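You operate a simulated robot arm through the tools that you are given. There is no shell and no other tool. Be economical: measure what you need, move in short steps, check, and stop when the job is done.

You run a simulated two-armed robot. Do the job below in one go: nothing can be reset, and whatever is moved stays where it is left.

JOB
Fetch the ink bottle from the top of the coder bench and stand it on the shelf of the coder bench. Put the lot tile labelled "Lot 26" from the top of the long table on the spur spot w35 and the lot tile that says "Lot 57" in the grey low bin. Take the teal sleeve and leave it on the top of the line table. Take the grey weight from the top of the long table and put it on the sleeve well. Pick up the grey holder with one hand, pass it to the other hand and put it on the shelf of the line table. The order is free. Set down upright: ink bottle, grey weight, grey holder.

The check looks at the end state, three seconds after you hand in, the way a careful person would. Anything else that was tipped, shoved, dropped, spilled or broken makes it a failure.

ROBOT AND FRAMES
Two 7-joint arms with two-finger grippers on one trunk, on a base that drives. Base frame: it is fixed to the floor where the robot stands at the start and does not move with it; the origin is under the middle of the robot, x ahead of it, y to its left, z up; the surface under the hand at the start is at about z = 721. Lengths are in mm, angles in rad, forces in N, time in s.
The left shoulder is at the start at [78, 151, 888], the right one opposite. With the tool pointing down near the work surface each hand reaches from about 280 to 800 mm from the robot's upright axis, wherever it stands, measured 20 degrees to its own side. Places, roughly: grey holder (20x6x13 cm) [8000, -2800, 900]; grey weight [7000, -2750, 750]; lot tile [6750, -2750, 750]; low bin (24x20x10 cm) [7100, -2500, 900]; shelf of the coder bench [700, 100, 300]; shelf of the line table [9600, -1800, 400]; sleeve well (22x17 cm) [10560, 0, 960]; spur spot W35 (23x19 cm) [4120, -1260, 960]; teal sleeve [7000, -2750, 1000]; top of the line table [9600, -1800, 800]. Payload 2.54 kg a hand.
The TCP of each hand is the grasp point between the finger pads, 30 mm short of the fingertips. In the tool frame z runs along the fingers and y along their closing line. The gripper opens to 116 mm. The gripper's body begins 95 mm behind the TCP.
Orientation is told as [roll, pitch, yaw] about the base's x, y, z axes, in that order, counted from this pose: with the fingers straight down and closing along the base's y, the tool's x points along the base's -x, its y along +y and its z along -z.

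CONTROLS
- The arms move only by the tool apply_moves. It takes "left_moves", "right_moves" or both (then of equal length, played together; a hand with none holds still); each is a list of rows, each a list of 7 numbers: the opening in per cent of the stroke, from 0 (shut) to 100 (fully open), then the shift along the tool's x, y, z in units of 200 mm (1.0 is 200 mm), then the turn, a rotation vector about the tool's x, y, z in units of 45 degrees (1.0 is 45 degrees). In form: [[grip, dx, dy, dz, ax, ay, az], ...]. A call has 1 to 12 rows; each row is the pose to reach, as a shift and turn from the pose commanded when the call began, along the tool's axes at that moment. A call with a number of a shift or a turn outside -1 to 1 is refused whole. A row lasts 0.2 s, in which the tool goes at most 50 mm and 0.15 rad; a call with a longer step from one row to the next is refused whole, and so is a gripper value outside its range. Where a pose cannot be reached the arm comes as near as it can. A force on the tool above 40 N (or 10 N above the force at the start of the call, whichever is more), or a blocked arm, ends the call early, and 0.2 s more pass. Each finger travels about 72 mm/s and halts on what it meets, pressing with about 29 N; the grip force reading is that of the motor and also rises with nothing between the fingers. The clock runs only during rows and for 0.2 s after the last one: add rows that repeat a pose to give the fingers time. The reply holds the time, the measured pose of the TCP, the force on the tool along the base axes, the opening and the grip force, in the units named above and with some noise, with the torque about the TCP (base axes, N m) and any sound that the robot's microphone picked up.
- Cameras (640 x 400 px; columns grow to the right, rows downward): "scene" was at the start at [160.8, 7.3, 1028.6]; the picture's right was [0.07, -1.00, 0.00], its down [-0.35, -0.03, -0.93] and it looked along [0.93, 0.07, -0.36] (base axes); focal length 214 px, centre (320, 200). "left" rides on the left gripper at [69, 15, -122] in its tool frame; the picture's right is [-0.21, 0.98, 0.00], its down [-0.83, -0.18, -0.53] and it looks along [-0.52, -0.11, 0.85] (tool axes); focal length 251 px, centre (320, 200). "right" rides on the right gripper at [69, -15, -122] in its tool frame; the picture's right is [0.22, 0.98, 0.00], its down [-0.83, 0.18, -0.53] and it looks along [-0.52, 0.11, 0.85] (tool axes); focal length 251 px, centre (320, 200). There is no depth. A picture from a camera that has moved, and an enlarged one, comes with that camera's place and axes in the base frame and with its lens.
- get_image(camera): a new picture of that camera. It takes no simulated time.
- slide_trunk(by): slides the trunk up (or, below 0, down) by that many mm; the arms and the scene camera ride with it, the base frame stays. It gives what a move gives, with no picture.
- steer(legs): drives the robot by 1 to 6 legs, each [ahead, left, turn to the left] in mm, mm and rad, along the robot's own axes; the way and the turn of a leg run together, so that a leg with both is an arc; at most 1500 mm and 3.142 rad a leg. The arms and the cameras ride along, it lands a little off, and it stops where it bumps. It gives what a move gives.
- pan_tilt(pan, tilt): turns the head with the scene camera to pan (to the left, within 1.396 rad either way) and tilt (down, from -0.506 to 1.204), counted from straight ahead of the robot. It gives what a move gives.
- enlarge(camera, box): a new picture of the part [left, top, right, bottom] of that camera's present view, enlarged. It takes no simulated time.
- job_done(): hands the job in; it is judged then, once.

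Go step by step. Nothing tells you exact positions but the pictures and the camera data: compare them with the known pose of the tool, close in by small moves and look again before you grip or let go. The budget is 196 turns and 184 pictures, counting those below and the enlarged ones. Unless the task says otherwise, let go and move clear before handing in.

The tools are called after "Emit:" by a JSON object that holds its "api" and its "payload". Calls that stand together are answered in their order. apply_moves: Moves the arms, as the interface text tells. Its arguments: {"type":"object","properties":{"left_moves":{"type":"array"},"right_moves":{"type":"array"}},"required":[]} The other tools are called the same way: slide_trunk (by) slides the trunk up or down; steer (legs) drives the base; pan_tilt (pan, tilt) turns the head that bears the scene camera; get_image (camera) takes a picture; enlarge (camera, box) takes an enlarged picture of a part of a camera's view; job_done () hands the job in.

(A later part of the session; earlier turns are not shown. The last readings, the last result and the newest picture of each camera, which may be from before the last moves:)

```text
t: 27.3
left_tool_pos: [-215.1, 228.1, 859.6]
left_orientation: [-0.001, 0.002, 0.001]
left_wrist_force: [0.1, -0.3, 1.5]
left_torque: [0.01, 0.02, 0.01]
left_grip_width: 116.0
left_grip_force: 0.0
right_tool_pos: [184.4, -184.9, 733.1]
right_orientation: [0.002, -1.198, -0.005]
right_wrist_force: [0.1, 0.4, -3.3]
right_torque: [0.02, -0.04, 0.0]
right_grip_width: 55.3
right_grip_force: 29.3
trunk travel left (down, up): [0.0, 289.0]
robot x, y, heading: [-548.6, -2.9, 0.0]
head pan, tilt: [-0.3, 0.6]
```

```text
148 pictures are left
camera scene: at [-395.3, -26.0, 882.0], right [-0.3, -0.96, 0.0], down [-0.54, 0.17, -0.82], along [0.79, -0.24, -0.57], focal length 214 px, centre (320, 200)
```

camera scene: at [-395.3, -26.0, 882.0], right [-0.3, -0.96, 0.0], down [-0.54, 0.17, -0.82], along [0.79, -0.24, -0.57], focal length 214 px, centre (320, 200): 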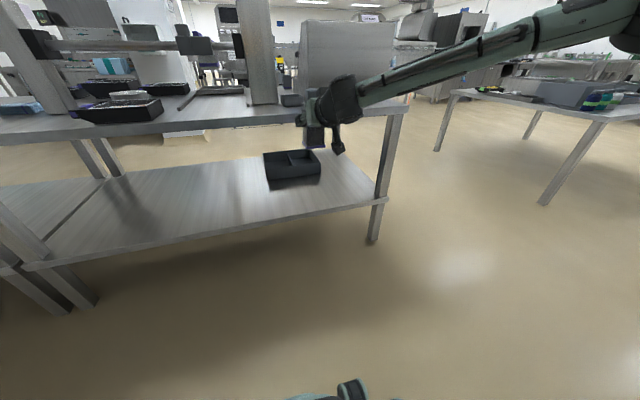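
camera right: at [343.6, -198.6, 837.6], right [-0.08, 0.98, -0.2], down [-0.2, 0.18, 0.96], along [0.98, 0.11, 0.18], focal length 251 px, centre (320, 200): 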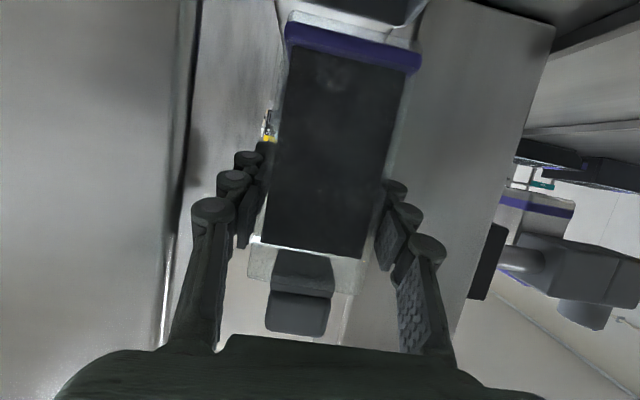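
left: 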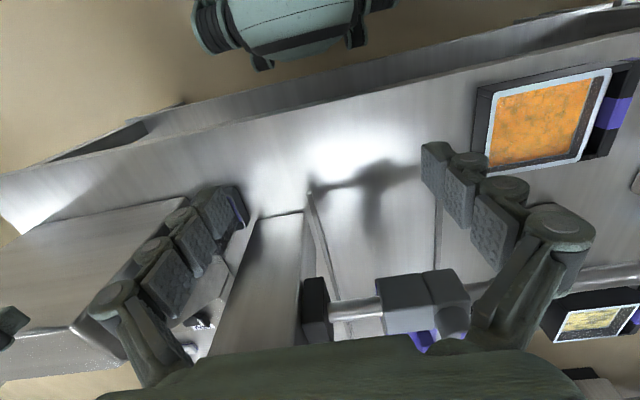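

Emit:
{"api": "enlarge", "payload": {"camera": "scene", "box": [160, 60, 440, 260]}}

```text
2.00 times, centred on (300, 160) of scene
camera zoom: at [-395.3, -26.0, 882.0], right [-0.3, -0.96, 0.0], down [-0.54, 0.17, -0.82], along [0.79, -0.24, -0.57], focal length 429 px, centre (360, 280)
```

zoom: 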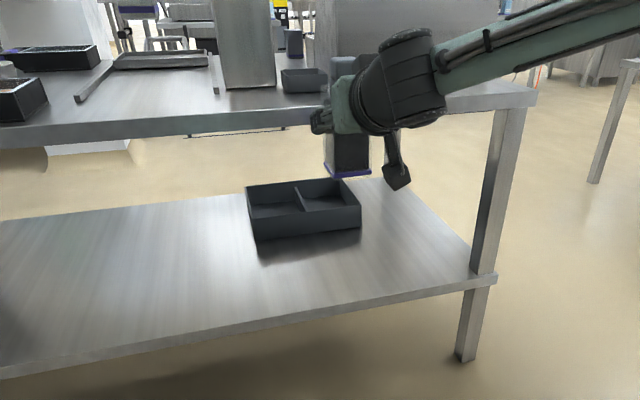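

Shelf top is z≈298, front edge x≈337, free from x 340 to 660. I lower the arm with the bottle in the open space.

Emit:
{"api": "apply_moves", "payload": {"right_moves": [[35, 0.186, 0, 0.072, 0, 0, 0], [35, 0.373, 0, 0.145, 0, 0, 0], [35, 0.559, 0, 0.217, 0, 0, 0], [35, 0.746, 0, 0.29, 0, 0, 0], [35, 0.932, 0, 0.362, 0, 0, 0]]}}

Emit:
{"api": "apply_moves", "payload": {"right_moves": [[35, 0.153, 0, 0.06, 0, 0, 0], [35, 0.306, 0, 0.119, 0, 0, 0], [35, 0.459, 0, 0.178, 0, 0, 0], [35, 0.6, 0, 0.233, 0, 0, 0]]}}

Emit:
{"api": "get_image", "payload": {"camera": "scene"}}

Emit:
{"api": "get_image", "payload": {"camera": "right"}}

```text
t: 28.5
left_tool_pos: [-215.0, 227.2, 861.1]
left_orientation: [-0.001, 0.0, 0.001]
left_wrist_force: [-0.1, 0.6, -0.1]
left_torque: [0.02, -0.01, -0.03]
left_grip_width: 116.2
left_grip_force: 0.1
right_tool_pos: [175.6, -197.9, 546.2]
right_orientation: [0.009, -1.197, -0.008]
right_wrist_force: [0.3, 0.6, -2.9]
right_torque: [0.01, 0.0, 0.01]
right_grip_width: 55.4
right_grip_force: 29.3
right hand out of reach, approached as far as the arm can: row 5
trunk travel left (down, up): [0.0, 289.0]
robot x, y, heading: [-548.4, -3.8, 0.005]
head pan, tilt: [-0.3, 0.6]
```

```text
t: 29.5
left_tool_pos: [-214.1, 228.7, 861.1]
left_orientation: [-0.002, 0.0, 0.003]
left_wrist_force: [-0.6, 0.1, -0.1]
left_torque: [-0.02, -0.03, 0.02]
left_grip_width: 116.0
left_grip_force: 0.1
right_tool_pos: [146.0, -237.0, 503.1]
right_orientation: [0.006, -1.197, -0.007]
right_wrist_force: [0.1, 0.7, -3.8]
right_torque: [0.0, -0.03, 0.01]
right_grip_width: 55.3
right_grip_force: 28.8
right hand out of reach, approached as far as the arm can: row 1, 2, 3, 4
trunk travel left (down, up): [0.0, 289.0]
robot x, y, heading: [-546.7, -3.7, 0.002]
head pan, tilt: [-0.3, 0.6]
```

```text
146 pictures are left
camera scene: at [-395.2, -26.0, 881.9], right [-0.3, -0.96, 0.0], down [-0.54, 0.17, -0.82], along [0.79, -0.24, -0.57], focal length 214 px, centre (320, 200)
```

scene: 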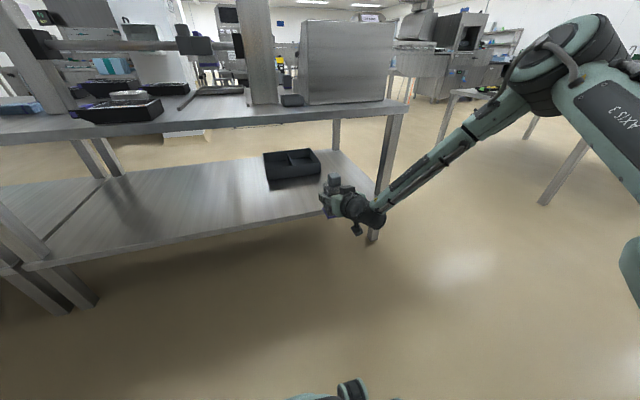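

```text
145 pictures are left
camera right: at [6.7, -251.3, 484.5], right [-0.08, 0.98, -0.2], down [-0.2, 0.18, 0.96], along [0.98, 0.11, 0.18], focal length 251 px, centre (320, 200)
```

right: 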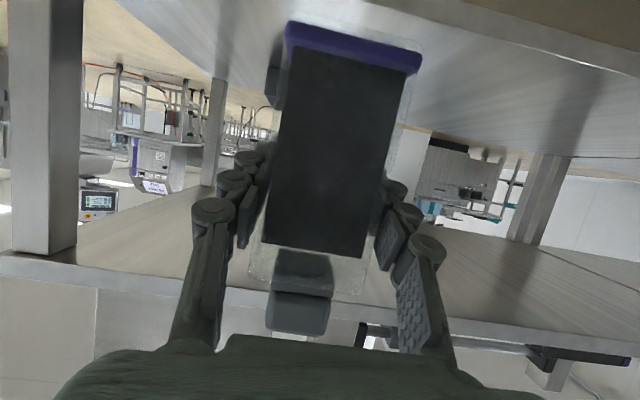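

Reach limit hit; I pull the hand back while lowering.

Emit:
{"api": "apply_moves", "payload": {"right_moves": [[35, 0.16, 0.03, -0.1, 0, 0, 0], [35, 0.32, 0.07, -0.15, 0, 0, 0], [35, 0.48, 0.1, -0.19, 0, 0, 0], [35, 0.643, 0.13, -0.233, 0, 0, 0], [35, 0.643, 0.13, -0.233, 0, 0, 0]]}}

```text
t: 30.7
left_tool_pos: [-215.1, 227.3, 860.9]
left_orientation: [-0.001, 0.001, -0.001]
left_wrist_force: [0.2, 1.0, 0.5]
left_torque: [-0.01, -0.02, 0.0]
left_grip_width: 115.9
left_grip_force: 0.1
right_tool_pos: [50.9, -245.3, 477.1]
right_orientation: [0.006, -1.198, -0.006]
right_wrist_force: [0.6, -0.4, -3.7]
right_torque: [0.03, -0.02, -0.01]
right_grip_width: 55.4
right_grip_force: 28.5
right hand out of reach, approached as far as the arm can: row 1, 2, 3, 4, 5
trunk travel left (down, up): [0.0, 289.0]
robot x, y, heading: [-546.9, -1.2, 0.002]
head pan, tilt: [-0.3, 0.6]
```

Emit:
{"api": "apply_moves", "payload": {"right_moves": [[35, 0.12, 0, -0.114, 0, 0, 0], [35, 0.24, 0, -0.228, 0, 0, 0], [35, 0.36, 0, -0.342, 0, 0, 0], [35, 0.483, 0, -0.456, 0, 0, 0], [35, 0.483, 0, -0.456, 0, 0, 0]]}}

Emit:
{"api": "get_image", "payload": {"camera": "scene"}}

```text
t: 31.9
left_tool_pos: [-216.1, 228.5, 861.3]
left_orientation: [-0.001, 0.001, 0.002]
left_wrist_force: [0.1, 0.6, 0.2]
left_torque: [0.04, -0.05, -0.02]
left_grip_width: 116.1
left_grip_force: 0.0
right_tool_pos: [-49.3, -267.8, 474.5]
right_orientation: [0.004, -1.197, -0.005]
right_wrist_force: [0.1, 0.1, -3.9]
right_torque: [-0.01, 0.0, -0.03]
right_grip_width: 55.3
right_grip_force: 29.3
right hand out of reach, approached as far as the arm can: row 1, 2, 3, 4, 5
trunk travel left (down, up): [0.0, 289.0]
robot x, y, heading: [-547.7, 2.4, 0.002]
head pan, tilt: [-0.3, 0.6]
```

```text
144 pictures are left
camera scene: at [-395.3, -26.0, 881.9], right [-0.3, -0.96, 0.0], down [-0.54, 0.17, -0.82], along [0.79, -0.24, -0.57], focal length 214 px, centre (320, 200)
```

scene: 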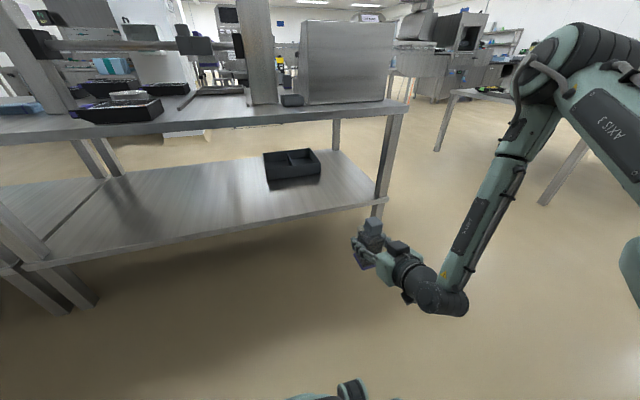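

The wrist bend is the limit; I yaw the hand inward (left) about the vertical, which should relax it.

Emit:
{"api": "apply_moves", "payload": {"right_moves": [[35, -0.018, 0.05, 0.046, -0.158, 0, -0.061], [35, -0.036, 0.1, 0.093, -0.316, 0, -0.123], [35, -0.055, 0.15, 0.14, -0.475, 0, -0.184], [35, -0.073, 0.2, 0.186, -0.633, 0, -0.246], [35, -0.091, 0.25, 0.233, -0.791, 0, -0.307], [35, -0.109, 0.3, 0.28, -0.949, 0, -0.369], [35, -0.109, 0.3, 0.28, -0.949, 0, -0.369]]}}

```text
t: 33.5
left_tool_pos: [-216.1, 226.9, 860.8]
left_orientation: [-0.002, -0.001, 0.001]
left_wrist_force: [-0.1, 0.4, -0.3]
left_torque: [0.01, 0.02, 0.01]
left_grip_width: 115.9
left_grip_force: 0.0
right_tool_pos: [5.6, -213.4, 473.7]
right_orientation: [0.008, -1.198, 0.725]
right_wrist_force: [-1.3, 0.2, -3.0]
right_torque: [0.01, -0.01, 0.0]
right_grip_width: 55.5
right_grip_force: 28.8
right hand out of reach, approached as far as the arm can: row 6, 7
trunk travel left (down, up): [0.0, 289.0]
robot x, y, heading: [-550.7, 3.2, -0.0]
head pan, tilt: [-0.3, 0.6]
```

Emit:
{"api": "apply_moves", "payload": {"right_moves": [[35, 0.12, 0, 0.045, 0, 0, 0], [35, 0.24, 0, 0.09, 0, 0, 0], [35, 0.35, 0, 0.136, 0, 0, 0], [35, 0.35, 0, 0.136, 0, 0, 0]]}}

Emit:
{"api": "get_image", "payload": {"camera": "scene"}}

```text
t: 34.5
left_tool_pos: [-214.5, 226.8, 860.2]
left_orientation: [-0.002, -0.001, 0.001]
left_wrist_force: [-0.4, -0.5, 0.1]
left_torque: [0.02, 0.01, 0.03]
left_grip_width: 115.9
left_grip_force: 0.1
right_tool_pos: [5.6, -214.4, 439.9]
right_orientation: [0.004, -1.199, 0.725]
right_wrist_force: [0.7, 0.1, -3.5]
right_torque: [-0.02, 0.01, 0.01]
right_grip_width: 55.4
right_grip_force: 28.4
right hand out of reach, approached as far as the arm can: row 2, 3, 4
trunk travel left (down, up): [0.0, 289.0]
robot x, y, heading: [-548.8, 3.7, -0.002]
head pan, tilt: [-0.3, 0.6]
```

```text
143 pictures are left
camera scene: at [-395.3, -26.0, 881.9], right [-0.3, -0.96, 0.0], down [-0.54, 0.17, -0.82], along [0.79, -0.24, -0.57], focal length 214 px, centre (320, 200)
```

scene: 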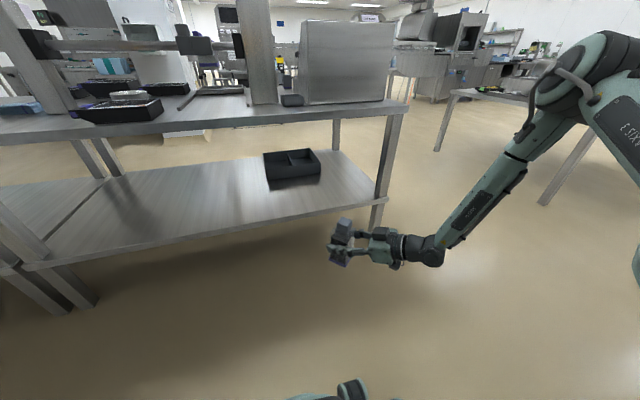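

Better (z 440). I move inward to the left while lowering more.

Emit:
{"api": "apply_moves", "payload": {"right_moves": [[35, 0.038, 0.06, 0.144, 0, 0, 0], [35, 0.076, 0.121, 0.288, 0, 0, 0], [35, 0.114, 0.181, 0.431, 0, 0, 0], [35, 0.152, 0.242, 0.575, 0, 0, 0], [35, 0.152, 0.242, 0.575, 0, 0, 0]]}}

```text
t: 35.7
left_tool_pos: [-215.3, 226.9, 859.6]
left_orientation: [-0.002, 0.0, 0.002]
left_wrist_force: [-1.1, 0.7, -0.8]
left_torque: [-0.02, -0.01, 0.03]
left_grip_width: 116.0
left_grip_force: 0.0
right_tool_pos: [27.7, -149.1, 460.9]
right_orientation: [0.008, -1.2, 0.725]
right_wrist_force: [-0.4, 0.5, -3.7]
right_torque: [-0.01, -0.03, 0.02]
right_grip_width: 55.4
right_grip_force: 29.2
right hand out of reach, approached as far as the arm can: row 1, 2, 3, 4, 5
trunk travel left (down, up): [0.0, 289.0]
robot x, y, heading: [-549.6, -1.4, -0.002]
head pan, tilt: [-0.3, 0.6]
```

Emit:
{"api": "apply_moves", "payload": {"right_moves": [[35, 0.106, -0.072, -0.135, -0.119, 0, -0.046], [35, 0.212, -0.144, -0.27, -0.238, 0, -0.092], [35, 0.318, -0.216, -0.404, -0.356, 0, -0.138], [35, 0.424, -0.288, -0.539, -0.475, 0, -0.184], [35, 0.424, -0.288, -0.539, -0.475, 0, -0.184]]}}

```text
t: 36.9
left_tool_pos: [-215.2, 227.9, 859.2]
left_orientation: [-0.002, 0.001, 0.002]
left_wrist_force: [0.5, -0.6, 0.5]
left_torque: [0.02, 0.01, 0.0]
left_grip_width: 116.0
left_grip_force: 0.0
right_tool_pos: [-129.8, -222.4, 438.2]
right_orientation: [-0.026, -1.198, 1.153]
right_wrist_force: [-0.4, -0.1, -3.3]
right_torque: [0.01, 0.03, -0.03]
right_grip_width: 55.0
right_grip_force: 29.3
right hand out of reach, approached as far as the arm can: row 1, 2, 3, 4, 5
trunk travel left (down, up): [0.0, 289.0]
robot x, y, heading: [-547.1, -0.4, 0.001]
head pan, tilt: [-0.3, 0.6]
```

The level hand cannot get low enough. I will set the bottle down on the free bench-top front, regrasp steeper, and then do the shelf. First I bring the hand back up.

Emit:
{"api": "apply_moves", "payload": {"right_moves": [[35, -0.154, -0.13, 0.023, 0.119, 0, 0.046], [35, -0.308, -0.259, 0.047, 0.237, 0, 0.092], [35, -0.462, -0.389, 0.07, 0.356, 0, 0.139], [35, -0.616, -0.519, 0.093, 0.475, 0, 0.185], [35, -0.77, -0.648, 0.117, 0.593, 0, 0.231], [35, -0.924, -0.778, 0.14, 0.712, 0, 0.277], [35, -0.924, -0.778, 0.14, 0.712, 0, 0.277]]}}

Emit:
{"api": "slide_trunk", "payload": {"by": 125}}

```text
t: 38.5
left_tool_pos: [-215.4, 227.2, 860.3]
left_orientation: [-0.002, 0.001, 0.001]
left_wrist_force: [-0.8, 0.5, 0.2]
left_torque: [-0.02, 0.01, 0.02]
left_grip_width: 115.9
left_grip_force: 0.0
right_tool_pos: [52.8, -206.0, 601.5]
right_orientation: [0.007, -1.197, 0.523]
right_wrist_force: [0.7, -0.2, -2.8]
right_torque: [0.0, -0.02, 0.01]
right_grip_width: 55.4
right_grip_force: 29.2
right hand out of reach, approached as far as the arm can: row 1, 2, 3
trunk travel left (down, up): [0.0, 289.0]
robot x, y, heading: [-548.0, 2.6, -0.004]
head pan, tilt: [-0.3, 0.6]
```

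```text
t: 40.1
left_tool_pos: [-215.4, 226.1, 984.5]
left_orientation: [-0.001, 0.001, 0.002]
left_wrist_force: [0.7, -0.8, 0.5]
left_torque: [0.01, -0.01, 0.0]
left_grip_width: 116.0
left_grip_force: 0.1
right_tool_pos: [52.5, -205.8, 724.4]
right_orientation: [0.01, -1.2, 0.525]
right_wrist_force: [-0.4, -1.4, -3.2]
right_torque: [0.03, 0.0, 0.0]
right_grip_width: 55.5
right_grip_force: 28.9
trunk travel left (down, up): [-125.0, 164.0]
robot x, y, heading: [-547.2, 0.2, 0.002]
head pan, tilt: [-0.3, 0.6]
```

Emit:
{"api": "apply_moves", "payload": {"right_moves": [[35, -0.136, -0.032, 0.047, 0.125, 0, 0.048], [35, -0.273, -0.064, 0.094, 0.249, 0, 0.097], [35, -0.409, -0.097, 0.142, 0.374, 0, 0.145], [35, -0.546, -0.129, 0.189, 0.498, 0, 0.194], [35, -0.682, -0.161, 0.236, 0.623, 0, 0.242], [35, -0.682, -0.161, 0.236, 0.623, 0, 0.242]]}}

Emit:
{"api": "steer", "payload": {"legs": [[240, 0, 0]]}}

Emit:
{"api": "get_image", "payload": {"camera": "scene"}}

```text
t: 41.5
left_tool_pos: [-215.1, 226.9, 984.8]
left_orientation: [-0.003, 0.001, 0.002]
left_wrist_force: [0.4, 1.0, 1.1]
left_torque: [-0.03, -0.01, 0.0]
left_grip_width: 115.9
left_grip_force: 0.0
right_tool_pos: [149.7, -186.2, 835.2]
right_orientation: [0.004, -1.197, 0.002]
right_wrist_force: [-0.4, 0.9, -4.1]
right_torque: [-0.02, -0.01, -0.02]
right_grip_width: 55.6
right_grip_force: 29.1
trunk travel left (down, up): [-125.0, 164.0]
robot x, y, heading: [-545.3, 2.0, 0.001]
head pan, tilt: [-0.3, 0.6]
```

```text
t: 43.3
left_tool_pos: [22.9, 226.8, 986.0]
left_orientation: [-0.004, -0.002, 0.001]
left_wrist_force: [0.7, 0.0, 0.3]
left_torque: [0.01, 0.02, 0.0]
left_grip_width: 115.9
left_grip_force: 0.1
right_tool_pos: [388.9, -185.5, 834.1]
right_orientation: [0.004, -1.197, 0.003]
right_wrist_force: [-0.5, 0.2, -4.0]
right_torque: [0.03, -0.02, -0.03]
right_grip_width: 55.6
right_grip_force: 29.5
trunk travel left (down, up): [-125.0, 164.0]
robot x, y, heading: [-310.1, 4.5, 0.0]
head pan, tilt: [-0.3, 0.6]
```

```text
142 pictures are left
camera scene: at [-155.9, -26.0, 1006.9], right [-0.3, -0.96, 0.0], down [-0.54, 0.17, -0.82], along [0.79, -0.24, -0.57], focal length 214 px, centre (320, 200)
```

scene: 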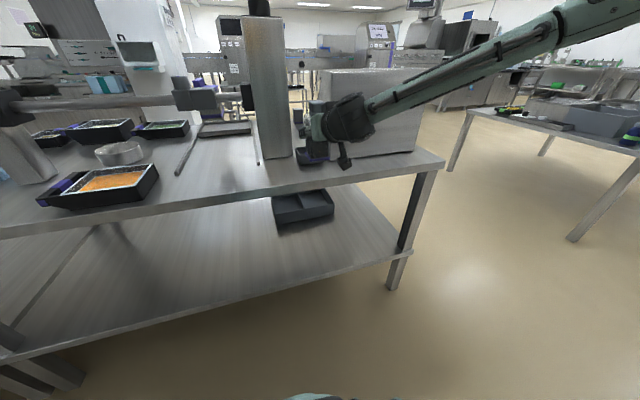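

Emit:
{"api": "apply_moves", "payload": {"right_moves": [[35, 0.093, 0, 0.036, 0, 0, 0], [35, 0.168, 0, 0.065, 0, 0, 0], [35, 0.182, 0, 0.071, 0, 0, 0], [35, 0.191, 0, 0.074, 0, 0, 0]]}}

Emit:
{"api": "enlarge", "payload": {"camera": "scene", "box": [260, 80, 400, 200]}}

```text
t: 44.3
left_tool_pos: [24.1, 226.7, 985.5]
left_orientation: [-0.003, -0.001, 0.003]
left_wrist_force: [-0.8, 0.0, 0.0]
left_torque: [-0.02, 0.0, 0.0]
left_grip_width: 116.0
left_grip_force: 0.1
right_tool_pos: [388.9, -186.5, 794.5]
right_orientation: [0.006, -1.198, 0.001]
right_wrist_force: [0.3, 0.5, -3.7]
right_torque: [0.02, 0.01, 0.0]
right_grip_width: 55.5
right_grip_force: 29.5
trunk travel left (down, up): [-125.0, 164.0]
robot x, y, heading: [-312.4, -1.1, 0.0]
head pan, tilt: [-0.3, 0.6]
```

```text
3.33 times, centred on (330, 140) of scene
camera zoom: at [-156.0, -26.0, 1006.9], right [-0.3, -0.96, 0.0], down [-0.54, 0.17, -0.82], along [0.79, -0.24, -0.57], focal length 715 px, centre (287, 400)
```

zoom: 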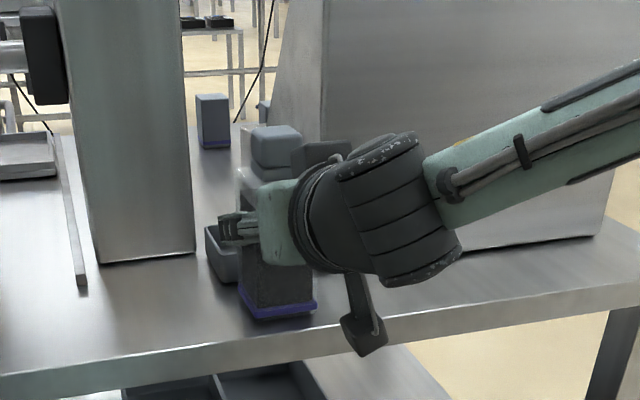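

Just above the surface; I lower in 1 mm steps until it bears.

Emit:
{"api": "apply_moves", "payload": {"right_moves": [[35, 0.0047, 0, 0.0018, 0, 0, 0], [35, 0.0093, 0, 0.0036, 0, 0, 0], [35, 0.014, 0, 0.0054, 0, 0, 0], [35, 0.0186, 0, 0.0072, 0, 0, 0]]}}

```text
t: 45.3
left_tool_pos: [22.8, 227.9, 986.4]
left_orientation: [-0.001, -0.001, 0.001]
left_wrist_force: [-0.5, 1.1, 0.2]
left_torque: [0.01, -0.05, 0.02]
left_grip_width: 116.1
left_grip_force: 0.0
right_tool_pos: [388.4, -187.4, 793.9]
right_orientation: [0.003, -1.202, 0.003]
right_wrist_force: [-1.5, -0.8, 8.3]
right_torque: [-0.37, 0.4, -0.02]
right_grip_width: 55.6
right_grip_force: 29.0
trunk travel left (down, up): [-125.0, 164.0]
robot x, y, heading: [-311.7, -0.9, -0.0]
head pan, tilt: [-0.3, 0.6]
```

It stands on the bench (grip 73 mm above its foot). I release, back out, and re-pitch to about -0.7.

Emit:
{"api": "apply_moves", "payload": {"right_moves": [[50, -0.018, 0, 0, 0, 0, 0], [70, -0.018, 0, 0, 0, 0, 0], [70, 0, 0, 0, 0, 0, 0], [70, 0, 0, -0.2, 0, 0, 0], [70, 0, 0, -0.4, 0, 0, 0], [70, 0, 0, -0.6, 0, 0, 0], [70, -0.074, 0, -0.58, 0, 0.16, 0], [70, -0.148, 0, -0.55, 0, 0.32, 0], [70, -0.222, 0, -0.52, 0, 0.48, 0], [70, -0.296, 0, -0.494, 0, 0.637, 0], [70, -0.296, 0, -0.494, 0, 0.637, 0]]}}

Emit:
{"api": "get_image", "payload": {"camera": "right"}}

Emit:
{"api": "enlarge", "payload": {"camera": "scene", "box": [260, 60, 400, 200]}}

```text
t: 47.7
left_tool_pos: [24.0, 227.7, 987.0]
left_orientation: [-0.002, -0.001, 0.002]
left_wrist_force: [0.4, 0.4, -0.2]
left_torque: [0.01, -0.03, 0.01]
left_grip_width: 116.0
left_grip_force: 0.0
right_tool_pos: [317.4, -185.6, 881.2]
right_orientation: [0.002, -0.698, 0.004]
right_wrist_force: [0.6, -0.6, 0.1]
right_torque: [0.01, 0.01, 0.01]
right_grip_width: 81.3
right_grip_force: 0.0
trunk travel left (down, up): [-125.0, 164.0]
robot x, y, heading: [-308.9, -1.6, 0.001]
head pan, tilt: [-0.3, 0.6]
```

```text
140 pictures are left
camera right: at [186.5, -201.0, 931.3], right [-0.17, 0.98, -0.14], down [0.29, 0.18, 0.94], along [0.94, 0.12, -0.31], focal length 251 px, centre (320, 200)
```

right: 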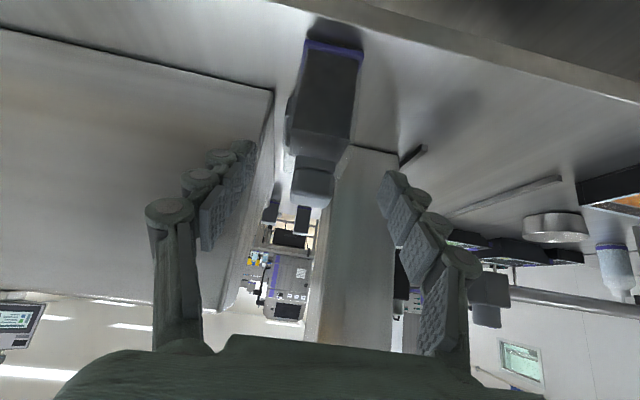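

```text
2.86 times, centred on (330, 130) of scene
camera zoom: at [-156.4, -25.9, 1007.0], right [-0.3, -0.96, 0.0], down [-0.54, 0.17, -0.83], along [0.79, -0.24, -0.56], focal length 613 px, centre (291, 400)
```

zoom: 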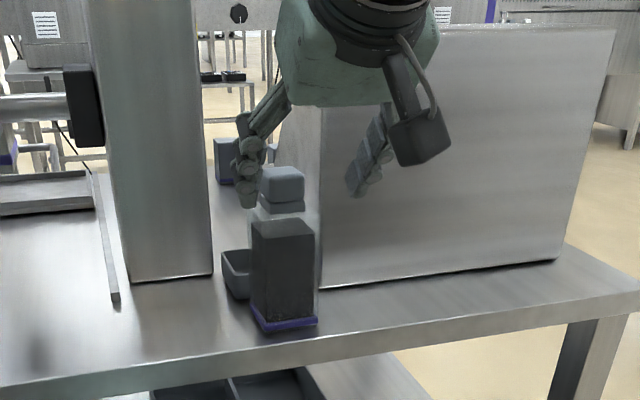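

Bottle stands upright, cap on, in line. I advance and grip.

Emit:
{"api": "apply_moves", "payload": {"right_moves": [[70, 0, 0, 0.18, 0, 0, 0], [70, 0, 0, 0.36, 0, 0, 0], [70, 0, 0, 0.54, 0, 0, 0], [50, 0, 0, 0.54, 0, 0, 0], [35, 0, 0, 0.54, 0, 0, 0], [35, 0, 0, 0.54, 0, 0, 0], [35, 0, 0, 0.54, 0, 0, 0]]}}

Emit:
{"api": "get_image", "payload": {"camera": "right"}}

```text
t: 49.3
left_tool_pos: [23.6, 228.0, 987.6]
left_orientation: [-0.002, -0.003, 0.002]
left_wrist_force: [-0.2, 0.7, 0.3]
left_torque: [0.01, 0.04, 0.03]
left_grip_width: 116.0
left_grip_force: 0.0
right_tool_pos: [388.6, -185.1, 799.3]
right_orientation: [0.001, -0.701, 0.004]
right_wrist_force: [1.0, -0.1, 2.3]
right_torque: [-0.03, -0.19, 0.03]
right_grip_width: 55.4
right_grip_force: 28.7
trunk travel left (down, up): [-125.0, 164.0]
robot x, y, heading: [-311.4, 1.6, 0.005]
head pan, tilt: [-0.3, 0.6]
```

```text
138 pictures are left
camera right: at [256.7, -200.9, 849.0], right [-0.17, 0.98, -0.14], down [0.29, 0.18, 0.94], along [0.94, 0.12, -0.31], focal length 251 px, centre (320, 200)
```

right: 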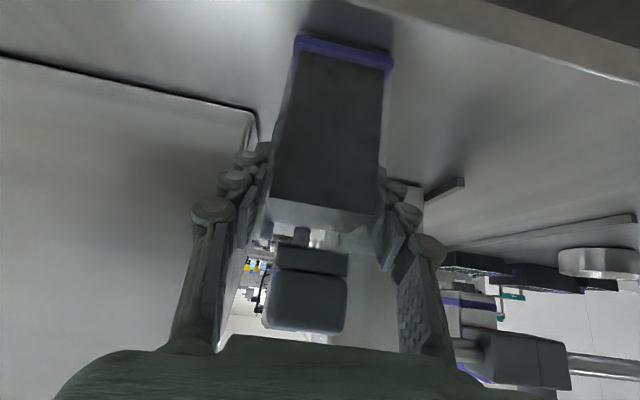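

Emit:
{"api": "apply_moves", "payload": {"right_moves": [[35, -0.064, 0, -0.076, 0, 0, 0], [35, -0.128, 0, -0.153, 0, 0, 0], [35, -0.193, 0, -0.23, 0, 0, 0]]}}

Emit:
{"api": "steer", "payload": {"legs": [[-280, 0, 0]]}}

Emit:
{"api": "slide_trunk", "payload": {"by": -125}}

Emit:
{"api": "apply_moves", "payload": {"right_moves": [[35, 0.129, 0, 0.153, 0, 0, 0], [35, 0.258, 0, 0.306, 0, 0, 0], [35, 0.386, 0, 0.459, 0, 0, 0], [35, 0.515, 0, 0.612, 0, 0, 0], [35, 0.644, 0, 0.765, 0, 0, 0]]}}

```text
t: 50.1
left_tool_pos: [24.7, 227.6, 985.4]
left_orientation: [0.0, 0.001, 0.002]
left_wrist_force: [-0.7, -1.1, 0.2]
left_torque: [0.02, -0.01, 0.03]
left_grip_width: 115.9
left_grip_force: 0.0
right_tool_pos: [387.4, -186.0, 859.1]
right_orientation: [0.0, -0.696, 0.005]
right_wrist_force: [-1.4, -0.4, -3.5]
right_torque: [0.02, -0.03, -0.01]
right_grip_width: 55.1
right_grip_force: 28.9
trunk travel left (down, up): [-125.0, 164.0]
robot x, y, heading: [-310.2, -1.7, -0.002]
head pan, tilt: [-0.3, 0.6]
```

```text
t: 52.0
left_tool_pos: [-255.3, 227.3, 986.9]
left_orientation: [-0.001, 0.001, 0.003]
left_wrist_force: [-0.7, 0.1, -0.5]
left_torque: [-0.01, 0.0, 0.02]
left_grip_width: 116.0
left_grip_force: 0.0
right_tool_pos: [107.4, -186.8, 859.5]
right_orientation: [0.002, -0.697, 0.001]
right_wrist_force: [0.0, 0.2, -4.4]
right_torque: [0.0, -0.02, 0.0]
right_grip_width: 55.4
right_grip_force: 28.6
trunk travel left (down, up): [-125.0, 164.0]
robot x, y, heading: [-590.4, -1.6, 0.003]
head pan, tilt: [-0.3, 0.6]
```

```text
t: 53.6
left_tool_pos: [-255.5, 227.2, 860.1]
left_orientation: [-0.001, -0.001, 0.003]
left_wrist_force: [0.0, -0.3, 0.2]
left_torque: [0.0, -0.02, -0.01]
left_grip_width: 116.1
left_grip_force: 0.1
right_tool_pos: [107.5, -185.9, 734.5]
right_orientation: [0.002, -0.697, 0.004]
right_wrist_force: [-0.9, -0.4, -3.3]
right_torque: [0.03, 0.03, 0.0]
right_grip_width: 55.4
right_grip_force: 29.0
trunk travel left (down, up): [0.0, 289.0]
robot x, y, heading: [-584.8, 1.0, 0.002]
head pan, tilt: [-0.3, 0.6]
```

```text
t: 54.8
left_tool_pos: [-255.4, 227.5, 860.1]
left_orientation: [-0.003, -0.001, 0.003]
left_wrist_force: [-0.3, 1.4, 0.0]
left_torque: [-0.02, -0.03, -0.03]
left_grip_width: 116.1
left_grip_force: 0.0
right_tool_pos: [108.3, -187.3, 533.1]
right_orientation: [0.004, -0.699, 0.001]
right_wrist_force: [0.9, 0.8, -2.5]
right_torque: [0.0, 0.04, -0.02]
right_grip_width: 55.3
right_grip_force: 29.0
trunk travel left (down, up): [0.0, 289.0]
robot x, y, heading: [-590.3, 1.9, -0.004]
head pan, tilt: [-0.3, 0.6]
```

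Emit:
{"api": "apply_moves", "payload": {"right_moves": [[35, 0.162, 0, 0.076, 0, 0, 0], [35, 0.324, 0, 0.152, 0, 0, 0], [35, 0.486, 0, 0.228, 0, 0, 0], [35, 0.648, 0, 0.304, 0, 0, 0], [35, 0.648, 0, 0.304, 0, 0, 0]]}}

Emit:
{"api": "get_image", "payload": {"camera": "scene"}}

```text
t: 56.0
left_tool_pos: [-256.3, 226.0, 859.9]
left_orientation: [-0.002, 0.0, 0.001]
left_wrist_force: [0.3, -0.6, -0.2]
left_torque: [0.02, 0.0, 0.0]
left_grip_width: 116.1
left_grip_force: 0.2
right_tool_pos: [36.4, -205.7, 428.8]
right_orientation: [0.003, -0.697, 0.004]
right_wrist_force: [0.9, 1.0, -3.7]
right_torque: [0.0, -0.02, 0.01]
right_grip_width: 55.2
right_grip_force: 29.3
right hand out of reach, approached as far as the arm can: row 3, 4, 5
trunk travel left (down, up): [0.0, 289.0]
robot x, y, heading: [-588.0, 4.3, -0.001]
head pan, tilt: [-0.3, 0.6]
```

```text
137 pictures are left
camera scene: at [-435.9, -26.0, 881.9], right [-0.3, -0.96, 0.0], down [-0.54, 0.17, -0.82], along [0.79, -0.24, -0.57], focal length 214 px, centre (320, 200)
```

scene: 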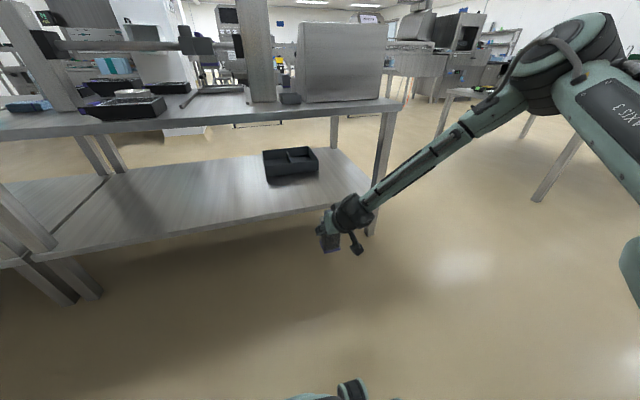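

Emit:
{"api": "apply_moves", "payload": {"right_moves": [[35, 0.14, 0.03, -0.05, 0, 0, 0], [35, 0.28, 0.06, -0.1, 0, 0, 0], [35, 0.42, 0.1, -0.14, 0, 0, 0], [35, 0.544, 0.1, -0.131, 0, 0, 0], [35, 0.544, 0.1, -0.131, 0, 0, 0]]}}

```text
t: 57.2
left_tool_pos: [-255.9, 225.6, 860.8]
left_orientation: [-0.002, 0.0, 0.002]
left_wrist_force: [-0.2, -0.1, 0.2]
left_torque: [0.04, -0.03, 0.02]
left_grip_width: 115.9
left_grip_force: 0.1
right_tool_pos: [-63.5, -202.6, 406.7]
right_orientation: [0.003, -0.696, 0.002]
right_wrist_force: [-0.4, 0.5, -3.6]
right_torque: [-0.02, 0.01, 0.03]
right_grip_width: 55.2
right_grip_force: 29.3
right hand out of reach, approached as far as the arm can: row 2, 3, 4, 5
trunk travel left (down, up): [0.0, 289.0]
robot x, y, heading: [-586.6, -0.2, 0.001]
head pan, tilt: [-0.3, 0.6]
```

Emit:
{"api": "apply_moves", "payload": {"right_moves": [[35, 0.083, 0, -0.018, -0.103, 0, -0.122], [35, 0.166, 0, -0.035, -0.205, 0, -0.244], [35, 0.25, 0, -0.053, -0.308, 0, -0.365], [35, 0.333, 0, -0.07, -0.41, 0, -0.487], [35, 0.333, 0, -0.07, -0.41, 0, -0.487]]}}

Emit:
{"api": "get_image", "payload": {"camera": "scene"}}

```text
t: 58.4
left_tool_pos: [-255.5, 228.0, 860.6]
left_orientation: [-0.001, -0.001, 0.001]
left_wrist_force: [0.0, 0.5, -0.2]
left_torque: [0.0, 0.01, 0.0]
left_grip_width: 115.9
left_grip_force: 0.1
right_tool_pos: [-124.2, -203.3, 374.4]
right_orientation: [0.002, -0.7, 0.504]
right_wrist_force: [-0.3, 0.1, -3.3]
right_torque: [-0.05, -0.03, 0.01]
right_grip_width: 55.1
right_grip_force: 29.0
trunk travel left (down, up): [0.0, 289.0]
robot x, y, heading: [-587.5, 0.7, -0.002]
head pan, tilt: [-0.3, 0.6]
```

```text
136 pictures are left
camera scene: at [-435.9, -26.0, 881.9], right [-0.3, -0.96, 0.0], down [-0.54, 0.17, -0.82], along [0.79, -0.24, -0.57], focal length 214 px, centre (320, 200)
```

scene: 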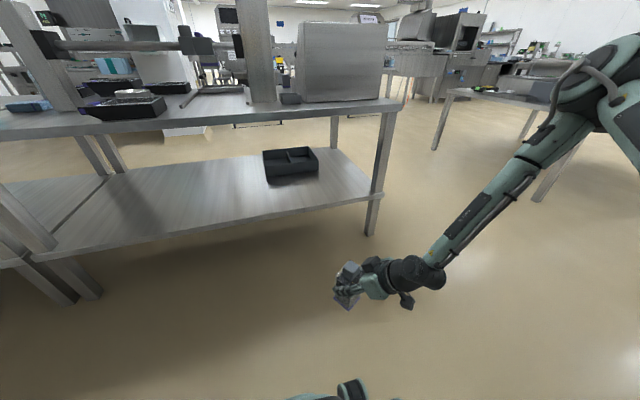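

Reached z 374 with the hand yawed 0.5. I raise 30 mm for clearance, turn the base right a bit so the elbow stays clear of the bench, and drive toward the shelf.

Emit:
{"api": "apply_moves", "payload": {"right_moves": [[35, -0.05, 0, -0.06, 0, 0, 0], [35, -0.097, 0, -0.115, 0, 0, 0]]}}

Emit:
{"api": "steer", "payload": {"legs": [[0, 0, -0.25], [390, 100, 0]]}}

Emit:
{"api": "get_image", "payload": {"camera": "scene"}}

Emit:
{"api": "get_image", "payload": {"camera": "right"}}

```text
t: 59.0
left_tool_pos: [-255.0, 226.7, 861.0]
left_orientation: [-0.001, 0.0, 0.002]
left_wrist_force: [0.2, -0.4, -0.7]
left_torque: [0.03, 0.05, 0.03]
left_grip_width: 115.8
left_grip_force: 0.1
right_tool_pos: [-124.8, -203.5, 404.5]
right_orientation: [0.003, -0.696, 0.505]
right_wrist_force: [-0.4, 0.0, -4.3]
right_torque: [0.01, -0.03, -0.01]
right_grip_width: 55.3
right_grip_force: 28.6
trunk travel left (down, up): [0.0, 289.0]
robot x, y, heading: [-588.3, -1.3, 0.002]
head pan, tilt: [-0.3, 0.6]
```

```text
t: 62.4
left_tool_pos: [196.0, 133.6, 859.8]
left_orientation: [-0.001, 0.0, -0.251]
left_wrist_force: [-0.8, -0.4, -0.4]
left_torque: [0.0, 0.04, 0.04]
left_grip_width: 116.2
left_grip_force: 0.0
right_tool_pos: [215.5, -316.9, 404.5]
right_orientation: [0.004, -0.697, 0.251]
right_wrist_force: [-1.1, 0.6, -3.8]
right_torque: [-0.02, -0.02, -0.01]
right_grip_width: 55.4
right_grip_force: 28.6
trunk travel left (down, up): [0.0, 289.0]
robot x, y, heading: [-185.4, -0.2, -0.258]
head pan, tilt: [-0.3, 0.6]
```

```text
135 pictures are left
camera scene: at [-42.5, -64.9, 881.9], right [-0.53, -0.85, 0.0], down [-0.48, 0.3, -0.82], along [0.7, -0.43, -0.57], focal length 214 px, centre (320, 200)
```

scene: 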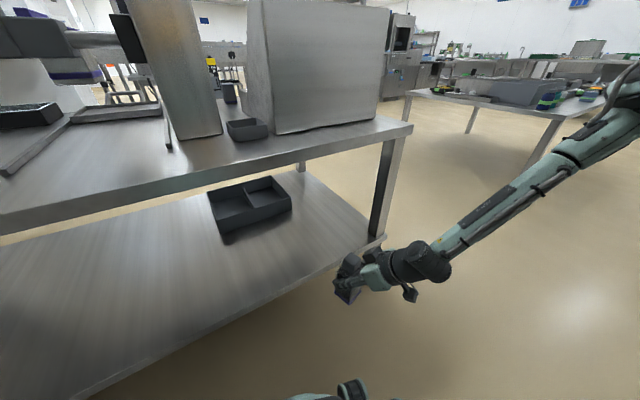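

```text
134 pictures are left
camera right: at [92.0, -361.6, 453.9], right [-0.4, 0.9, -0.14], down [0.24, 0.25, 0.94], along [0.88, 0.35, -0.31], focal length 251 px, centre (320, 200)
```

right: 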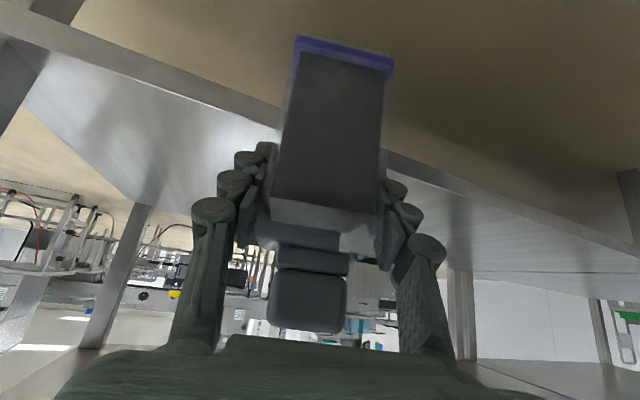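

Shelf edge confirmed at z≈297, foot of the bottle ≈326. I drive the last 175 mm.

Emit:
{"api": "steer", "payload": {"legs": [[169, 45, 0]]}}

Emit:
{"api": "get_image", "payload": {"camera": "right"}}

Emit:
{"api": "get_image", "payload": {"camera": "scene"}}

```text
t: 63.9
left_tool_pos: [369.9, 135.2, 860.4]
left_orientation: [-0.002, 0.001, -0.251]
left_wrist_force: [-1.3, 0.2, -0.2]
left_torque: [0.01, -0.03, 0.0]
left_grip_width: 116.0
left_grip_force: 0.0
right_tool_pos: [390.5, -315.9, 404.8]
right_orientation: [0.002, -0.698, 0.251]
right_wrist_force: [0.6, 0.0, -2.9]
right_torque: [0.01, -0.02, 0.0]
right_grip_width: 55.3
right_grip_force: 28.8
trunk travel left (down, up): [0.0, 289.0]
robot x, y, heading: [-6.9, -1.0, -0.251]
head pan, tilt: [-0.3, 0.6]
```

```text
133 pictures are left
camera right: at [267.3, -360.6, 453.9], right [-0.4, 0.9, -0.13], down [0.24, 0.25, 0.94], along [0.88, 0.35, -0.31], focal length 251 px, centre (320, 200)
```

right: 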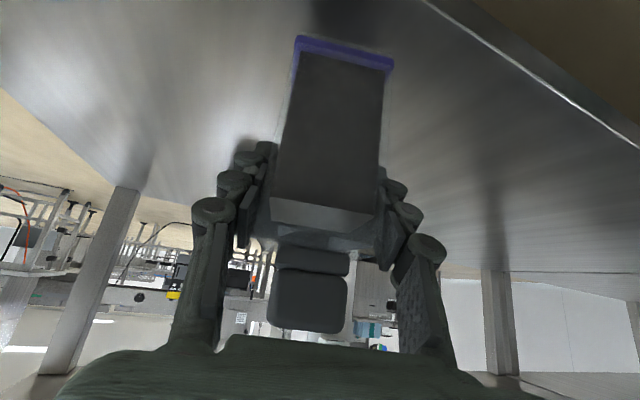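

```text
132 pictures are left
camera scene: at [132.8, -63.9, 881.9], right [-0.53, -0.85, 0.0], down [-0.48, 0.3, -0.82], along [0.7, -0.43, -0.57], focal length 214 px, centre (320, 200)
```

scene: 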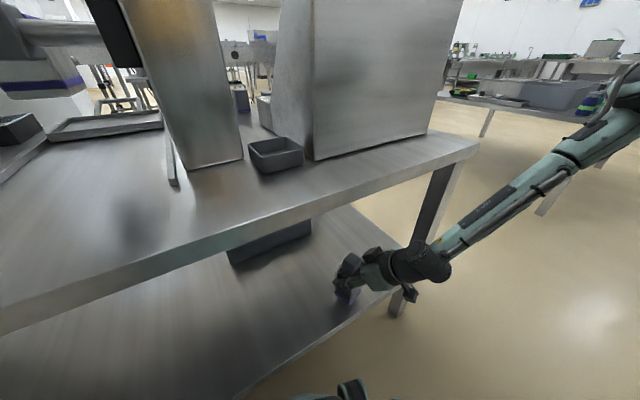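

Over the shelf now. I lower it 24 mm, then creep.

Emit:
{"api": "apply_moves", "payload": {"right_moves": [[35, 0.039, 0, 0.046, 0, 0, 0], [35, 0.077, 0, 0.092, 0, 0, 0], [35, 0.0834, 0, 0.0996, 0, 0, 0], [35, 0.0866, 0, 0.1034, 0, 0, 0], [35, 0.0898, 0, 0.1072, 0, 0, 0]]}}

```text
t: 65.0
left_tool_pos: [369.2, 137.1, 861.0]
left_orientation: [-0.004, -0.005, -0.251]
left_wrist_force: [-0.3, -0.3, 1.0]
left_torque: [0.02, 0.01, -0.02]
left_grip_width: 115.9
left_grip_force: 0.1
right_tool_pos: [391.6, -313.6, 380.0]
right_orientation: [-0.001, -0.704, 0.256]
right_wrist_force: [-8.7, -0.2, 26.2]
right_torque: [0.08, -0.07, -0.02]
right_grip_width: 55.5
right_grip_force: 29.0
trunk travel left (down, up): [0.0, 289.0]
robot x, y, heading: [-6.8, -2.5, -0.25]
head pan, tilt: [-0.3, 0.6]
```

It bears on the shelf. I relieve, open and withdraw along the tool.

Emit:
{"api": "apply_moves", "payload": {"right_moves": [[35, -0.008, 0, -0.0095, 0, 0, 0], [50, -0.008, 0, -0.0095, 0, 0, 0], [75, -0.008, 0, -0.0095, 0, 0, 0], [75, -0.008, 0, -0.0095, 0, 0, 0], [75, -0.008, 0, -0.15, 0, 0, 0], [75, -0.008, 0, -0.35, 0, 0, 0], [75, -0.008, 0, -0.55, 0, 0, 0]]}}

Emit:
{"api": "get_image", "payload": {"camera": "right"}}

```text
t: 66.7
left_tool_pos: [371.2, 135.8, 860.4]
left_orientation: [0.0, 0.001, -0.252]
left_wrist_force: [0.2, -0.4, 0.0]
left_torque: [0.0, 0.03, 0.01]
left_grip_width: 116.2
left_grip_force: 0.2
right_tool_pos: [325.6, -331.9, 458.4]
right_orientation: [0.009, -0.697, 0.25]
right_wrist_force: [-0.6, -0.9, -0.1]
right_torque: [-0.01, -0.01, -0.02]
right_grip_width: 87.5
right_grip_force: 0.2
right hand out of reach, approached as far as the arm can: row 7
trunk travel left (down, up): [0.0, 289.0]
robot x, y, heading: [-8.1, 1.2, -0.251]
head pan, tilt: [-0.3, 0.6]
```

```text
131 pictures are left
camera right: at [202.4, -379.8, 509.4], right [-0.41, 0.9, -0.13], down [0.24, 0.24, 0.94], along [0.88, 0.35, -0.31], focal length 251 px, centre (320, 200)
```

right: 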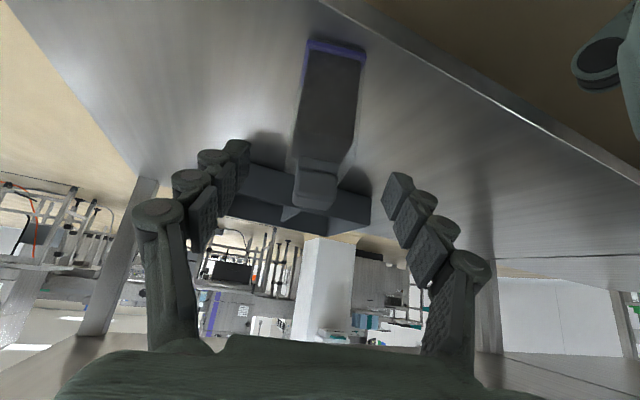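

The bottle stands on the shelf with cap on. I back away from the bench.

Emit:
{"api": "steer", "payload": {"legs": [[-340, -88, 0]]}}

Emit:
{"api": "slide_trunk", "payload": {"by": 125}}

Emit:
{"api": "pan_tilt", "payload": {"pan": -0.3, "tilt": 0.3}}

Emit:
{"api": "get_image", "payload": {"camera": "scene"}}

```text
t: 68.9
left_tool_pos: [19.1, 135.8, 862.1]
left_orientation: [-0.002, 0.001, -0.252]
left_wrist_force: [-1.0, 0.3, -0.2]
left_torque: [0.04, -0.02, 0.03]
left_grip_width: 115.8
left_grip_force: 0.1
right_tool_pos: [-25.5, -334.2, 461.1]
right_orientation: [0.005, -0.698, 0.25]
right_wrist_force: [0.2, -0.2, 0.0]
right_torque: [-0.01, -0.03, 0.03]
right_grip_width: 87.0
right_grip_force: 0.0
trunk travel left (down, up): [0.0, 289.0]
robot x, y, heading: [-356.7, -0.0, -0.254]
head pan, tilt: [-0.3, 0.6]
```

```text
t: 70.5
left_tool_pos: [19.9, 135.2, 985.1]
left_orientation: [-0.003, 0.002, -0.254]
left_wrist_force: [-0.7, 0.3, -0.2]
left_torque: [0.05, 0.02, 0.0]
left_grip_width: 116.0
left_grip_force: 0.0
right_tool_pos: [-24.4, -333.6, 586.1]
right_orientation: [0.004, -0.699, 0.248]
right_wrist_force: [1.2, -0.1, 0.3]
right_torque: [0.02, 0.04, 0.0]
right_grip_width: 87.0
right_grip_force: 0.0
trunk travel left (down, up): [-125.0, 164.0]
robot x, y, heading: [-357.0, -1.4, -0.256]
head pan, tilt: [-0.3, 0.6]
```

```text
t: 71.3
left_tool_pos: [19.8, 136.3, 985.3]
left_orientation: [-0.002, 0.0, -0.253]
left_wrist_force: [0.3, 0.4, 0.4]
left_torque: [-0.02, -0.01, -0.02]
left_grip_width: 116.2
left_grip_force: 0.1
right_tool_pos: [-24.9, -333.0, 584.3]
right_orientation: [0.006, -0.699, 0.247]
right_wrist_force: [0.6, 0.3, 0.6]
right_torque: [-0.02, 0.0, -0.02]
right_grip_width: 87.1
right_grip_force: 0.0
trunk travel left (down, up): [-125.0, 164.0]
robot x, y, heading: [-356.6, -0.4, -0.247]
head pan, tilt: [-0.3, 0.3]
```

```text
130 pictures are left
camera scene: at [-214.2, -65.9, 1034.4], right [-0.53, -0.85, 0.0], down [-0.25, 0.16, -0.96], along [0.81, -0.5, -0.3], focal length 214 px, centre (320, 200)
```

scene: 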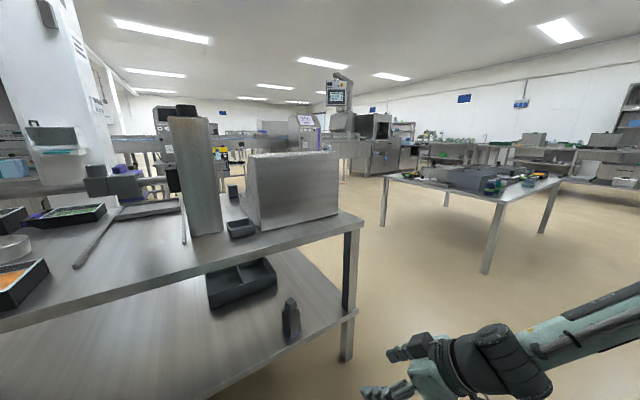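

Good overview: bench end at y≈-600, another table at x 300–1350, y -1900…-3250, with a corridor near y≈-1250. I tuck the right arm first.

Emit:
{"api": "apply_moves", "payload": {"right_moves": [[87, -0.116, 0, -0.138, 0.082, 0, 0.097], [87, -0.232, 0, -0.276, 0.164, 0, 0.195], [87, -0.348, 0, -0.414, 0.246, 0, 0.292], [87, -0.464, 0, -0.552, 0.328, 0, 0.39], [87, -0.58, 0, -0.69, 0.41, 0, 0.487]]}}

Emit:
{"api": "apply_moves", "payload": {"right_moves": [[100, -0.08, 0, -0.096, 0, 0.149, 0], [100, -0.161, 0, -0.191, 0, 0.297, 0], [100, -0.241, 0, -0.287, 0, 0.446, 0], [100, -0.322, 0, -0.383, 0, 0.594, 0], [100, -0.402, 0, -0.478, 0, 0.743, 0], [100, -0.483, 0, -0.574, 0, 0.891, 0]]}}

Emit:
{"api": "steer", "payload": {"legs": [[0, 0, 0.25], [0, -1250, 0]]}}

Emit:
{"api": "pan_tilt", "payload": {"pan": 0, "tilt": 0.25}}

Emit:
{"api": "get_image", "payload": {"camera": "scene"}}

```text
t: 72.5
left_tool_pos: [20.0, 135.6, 985.8]
left_orientation: [-0.002, -0.002, -0.254]
left_wrist_force: [-0.7, 0.7, -0.1]
left_torque: [0.0, 0.01, -0.01]
left_grip_width: 116.0
left_grip_force: 0.1
right_tool_pos: [28.8, -357.2, 786.5]
right_orientation: [0.003, -0.697, -0.25]
right_wrist_force: [-0.1, -0.2, -0.3]
right_torque: [0.01, -0.01, 0.0]
right_grip_width: 101.0
right_grip_force: 0.1
right hand out of reach, approached as far as the arm can: row 1, 2, 3, 4, 5
trunk travel left (down, up): [-125.0, 164.0]
robot x, y, heading: [-357.5, 0.5, -0.254]
head pan, tilt: [-0.3, 0.3]
```

```text
t: 73.9
left_tool_pos: [19.6, 135.6, 985.7]
left_orientation: [-0.001, 0.0, -0.253]
left_wrist_force: [0.9, 0.1, 0.2]
left_torque: [0.0, 0.01, 0.0]
left_grip_width: 116.0
left_grip_force: 0.2
right_tool_pos: [28.4, -357.0, 936.7]
right_orientation: [0.002, 0.007, -0.249]
right_wrist_force: [-0.2, -0.4, 0.3]
right_torque: [0.02, 0.05, 0.02]
right_grip_width: 115.9
right_grip_force: 0.2
trunk travel left (down, up): [-125.0, 164.0]
robot x, y, heading: [-358.1, 6.1, -0.258]
head pan, tilt: [-0.3, 0.3]
```

```text
t: 87.0
left_tool_pos: [-34.4, -1023.6, 986.0]
left_orientation: [-0.002, 0.0, -0.006]
left_wrist_force: [0.1, -0.7, 0.2]
left_torque: [-0.04, -0.02, -0.01]
left_grip_width: 116.0
left_grip_force: 0.1
right_tool_pos: [95.4, -1499.9, 936.1]
right_orientation: [0.002, 0.003, 0.0]
right_wrist_force: [0.1, 0.2, -0.3]
right_torque: [-0.02, 0.0, -0.01]
right_grip_width: 116.1
right_grip_force: 0.1
trunk travel left (down, up): [-125.0, 164.0]
robot x, y, heading: [-370.7, -1245.4, -0.008]
head pan, tilt: [-0.3, 0.3]
```

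```text
t: 87.8
left_tool_pos: [-33.1, -1023.5, 986.4]
left_orientation: [-0.003, 0.001, -0.006]
left_wrist_force: [0.4, 0.1, 0.2]
left_torque: [0.02, 0.01, 0.02]
left_grip_width: 116.1
left_grip_force: 0.1
right_tool_pos: [97.8, -1499.1, 936.1]
right_orientation: [0.004, 0.003, -0.001]
right_wrist_force: [0.7, -0.3, 0.1]
right_torque: [-0.01, -0.01, 0.02]
right_grip_width: 116.0
right_grip_force: 0.1
trunk travel left (down, up): [-125.0, 164.0]
robot x, y, heading: [-369.0, -1246.5, -0.008]
head pan, tilt: [0.0, 0.25]
```

```text
129 pictures are left
camera scene: at [-206.5, -1248.7, 1039.2], right [-0.01, -1.0, 0.0], down [-0.25, 0.0, -0.97], along [0.97, -0.01, -0.25], focal length 214 px, centre (320, 200)
```

scene: 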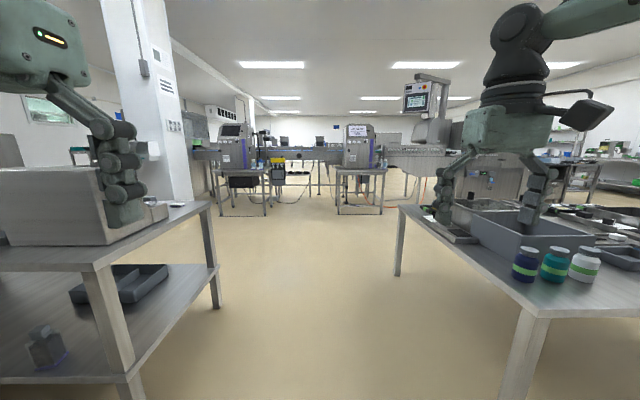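

The corridor ahead is free. I drive 2.2 m forward and look again.

Emit:
{"api": "steer", "payload": {"legs": [[1400, 0, 0.008], [850, 0, 0]]}}

Emit:
{"api": "get_image", "payload": {"camera": "scene"}}

```text
t: 98.8
left_tool_pos: [2210.6, -1026.8, 984.8]
left_orientation: [-0.001, 0.001, 0.001]
left_wrist_force: [0.5, 0.1, 0.2]
left_torque: [-0.01, -0.05, 0.02]
left_grip_width: 116.1
left_grip_force: 0.0
right_tool_pos: [2345.0, -1502.1, 936.2]
right_orientation: [0.004, 0.005, 0.009]
right_wrist_force: [-0.5, -0.4, -0.1]
right_torque: [-0.01, 0.02, 0.03]
right_grip_width: 116.0
right_grip_force: 0.1
trunk travel left (down, up): [-125.0, 164.0]
robot x, y, heading: [1880.6, -1254.1, -0.003]
head pan, tilt: [0.0, 0.25]
```

```text
128 pictures are left
camera scene: at [2040.0, -1252.8, 1039.2], right [0.0, -1.0, 0.0], down [-0.25, 0.0, -0.97], along [0.97, 0.0, -0.25], focal length 214 px, centre (320, 200)
```

scene: 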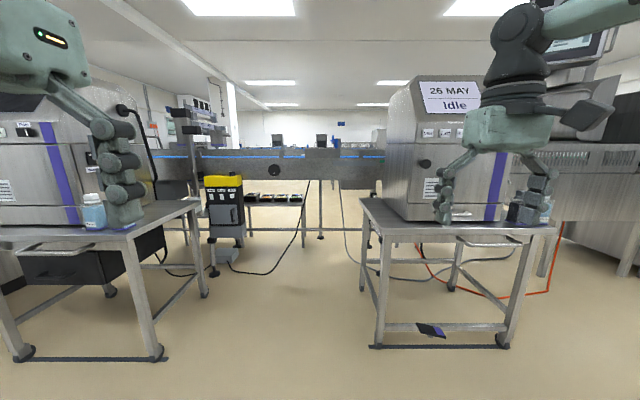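

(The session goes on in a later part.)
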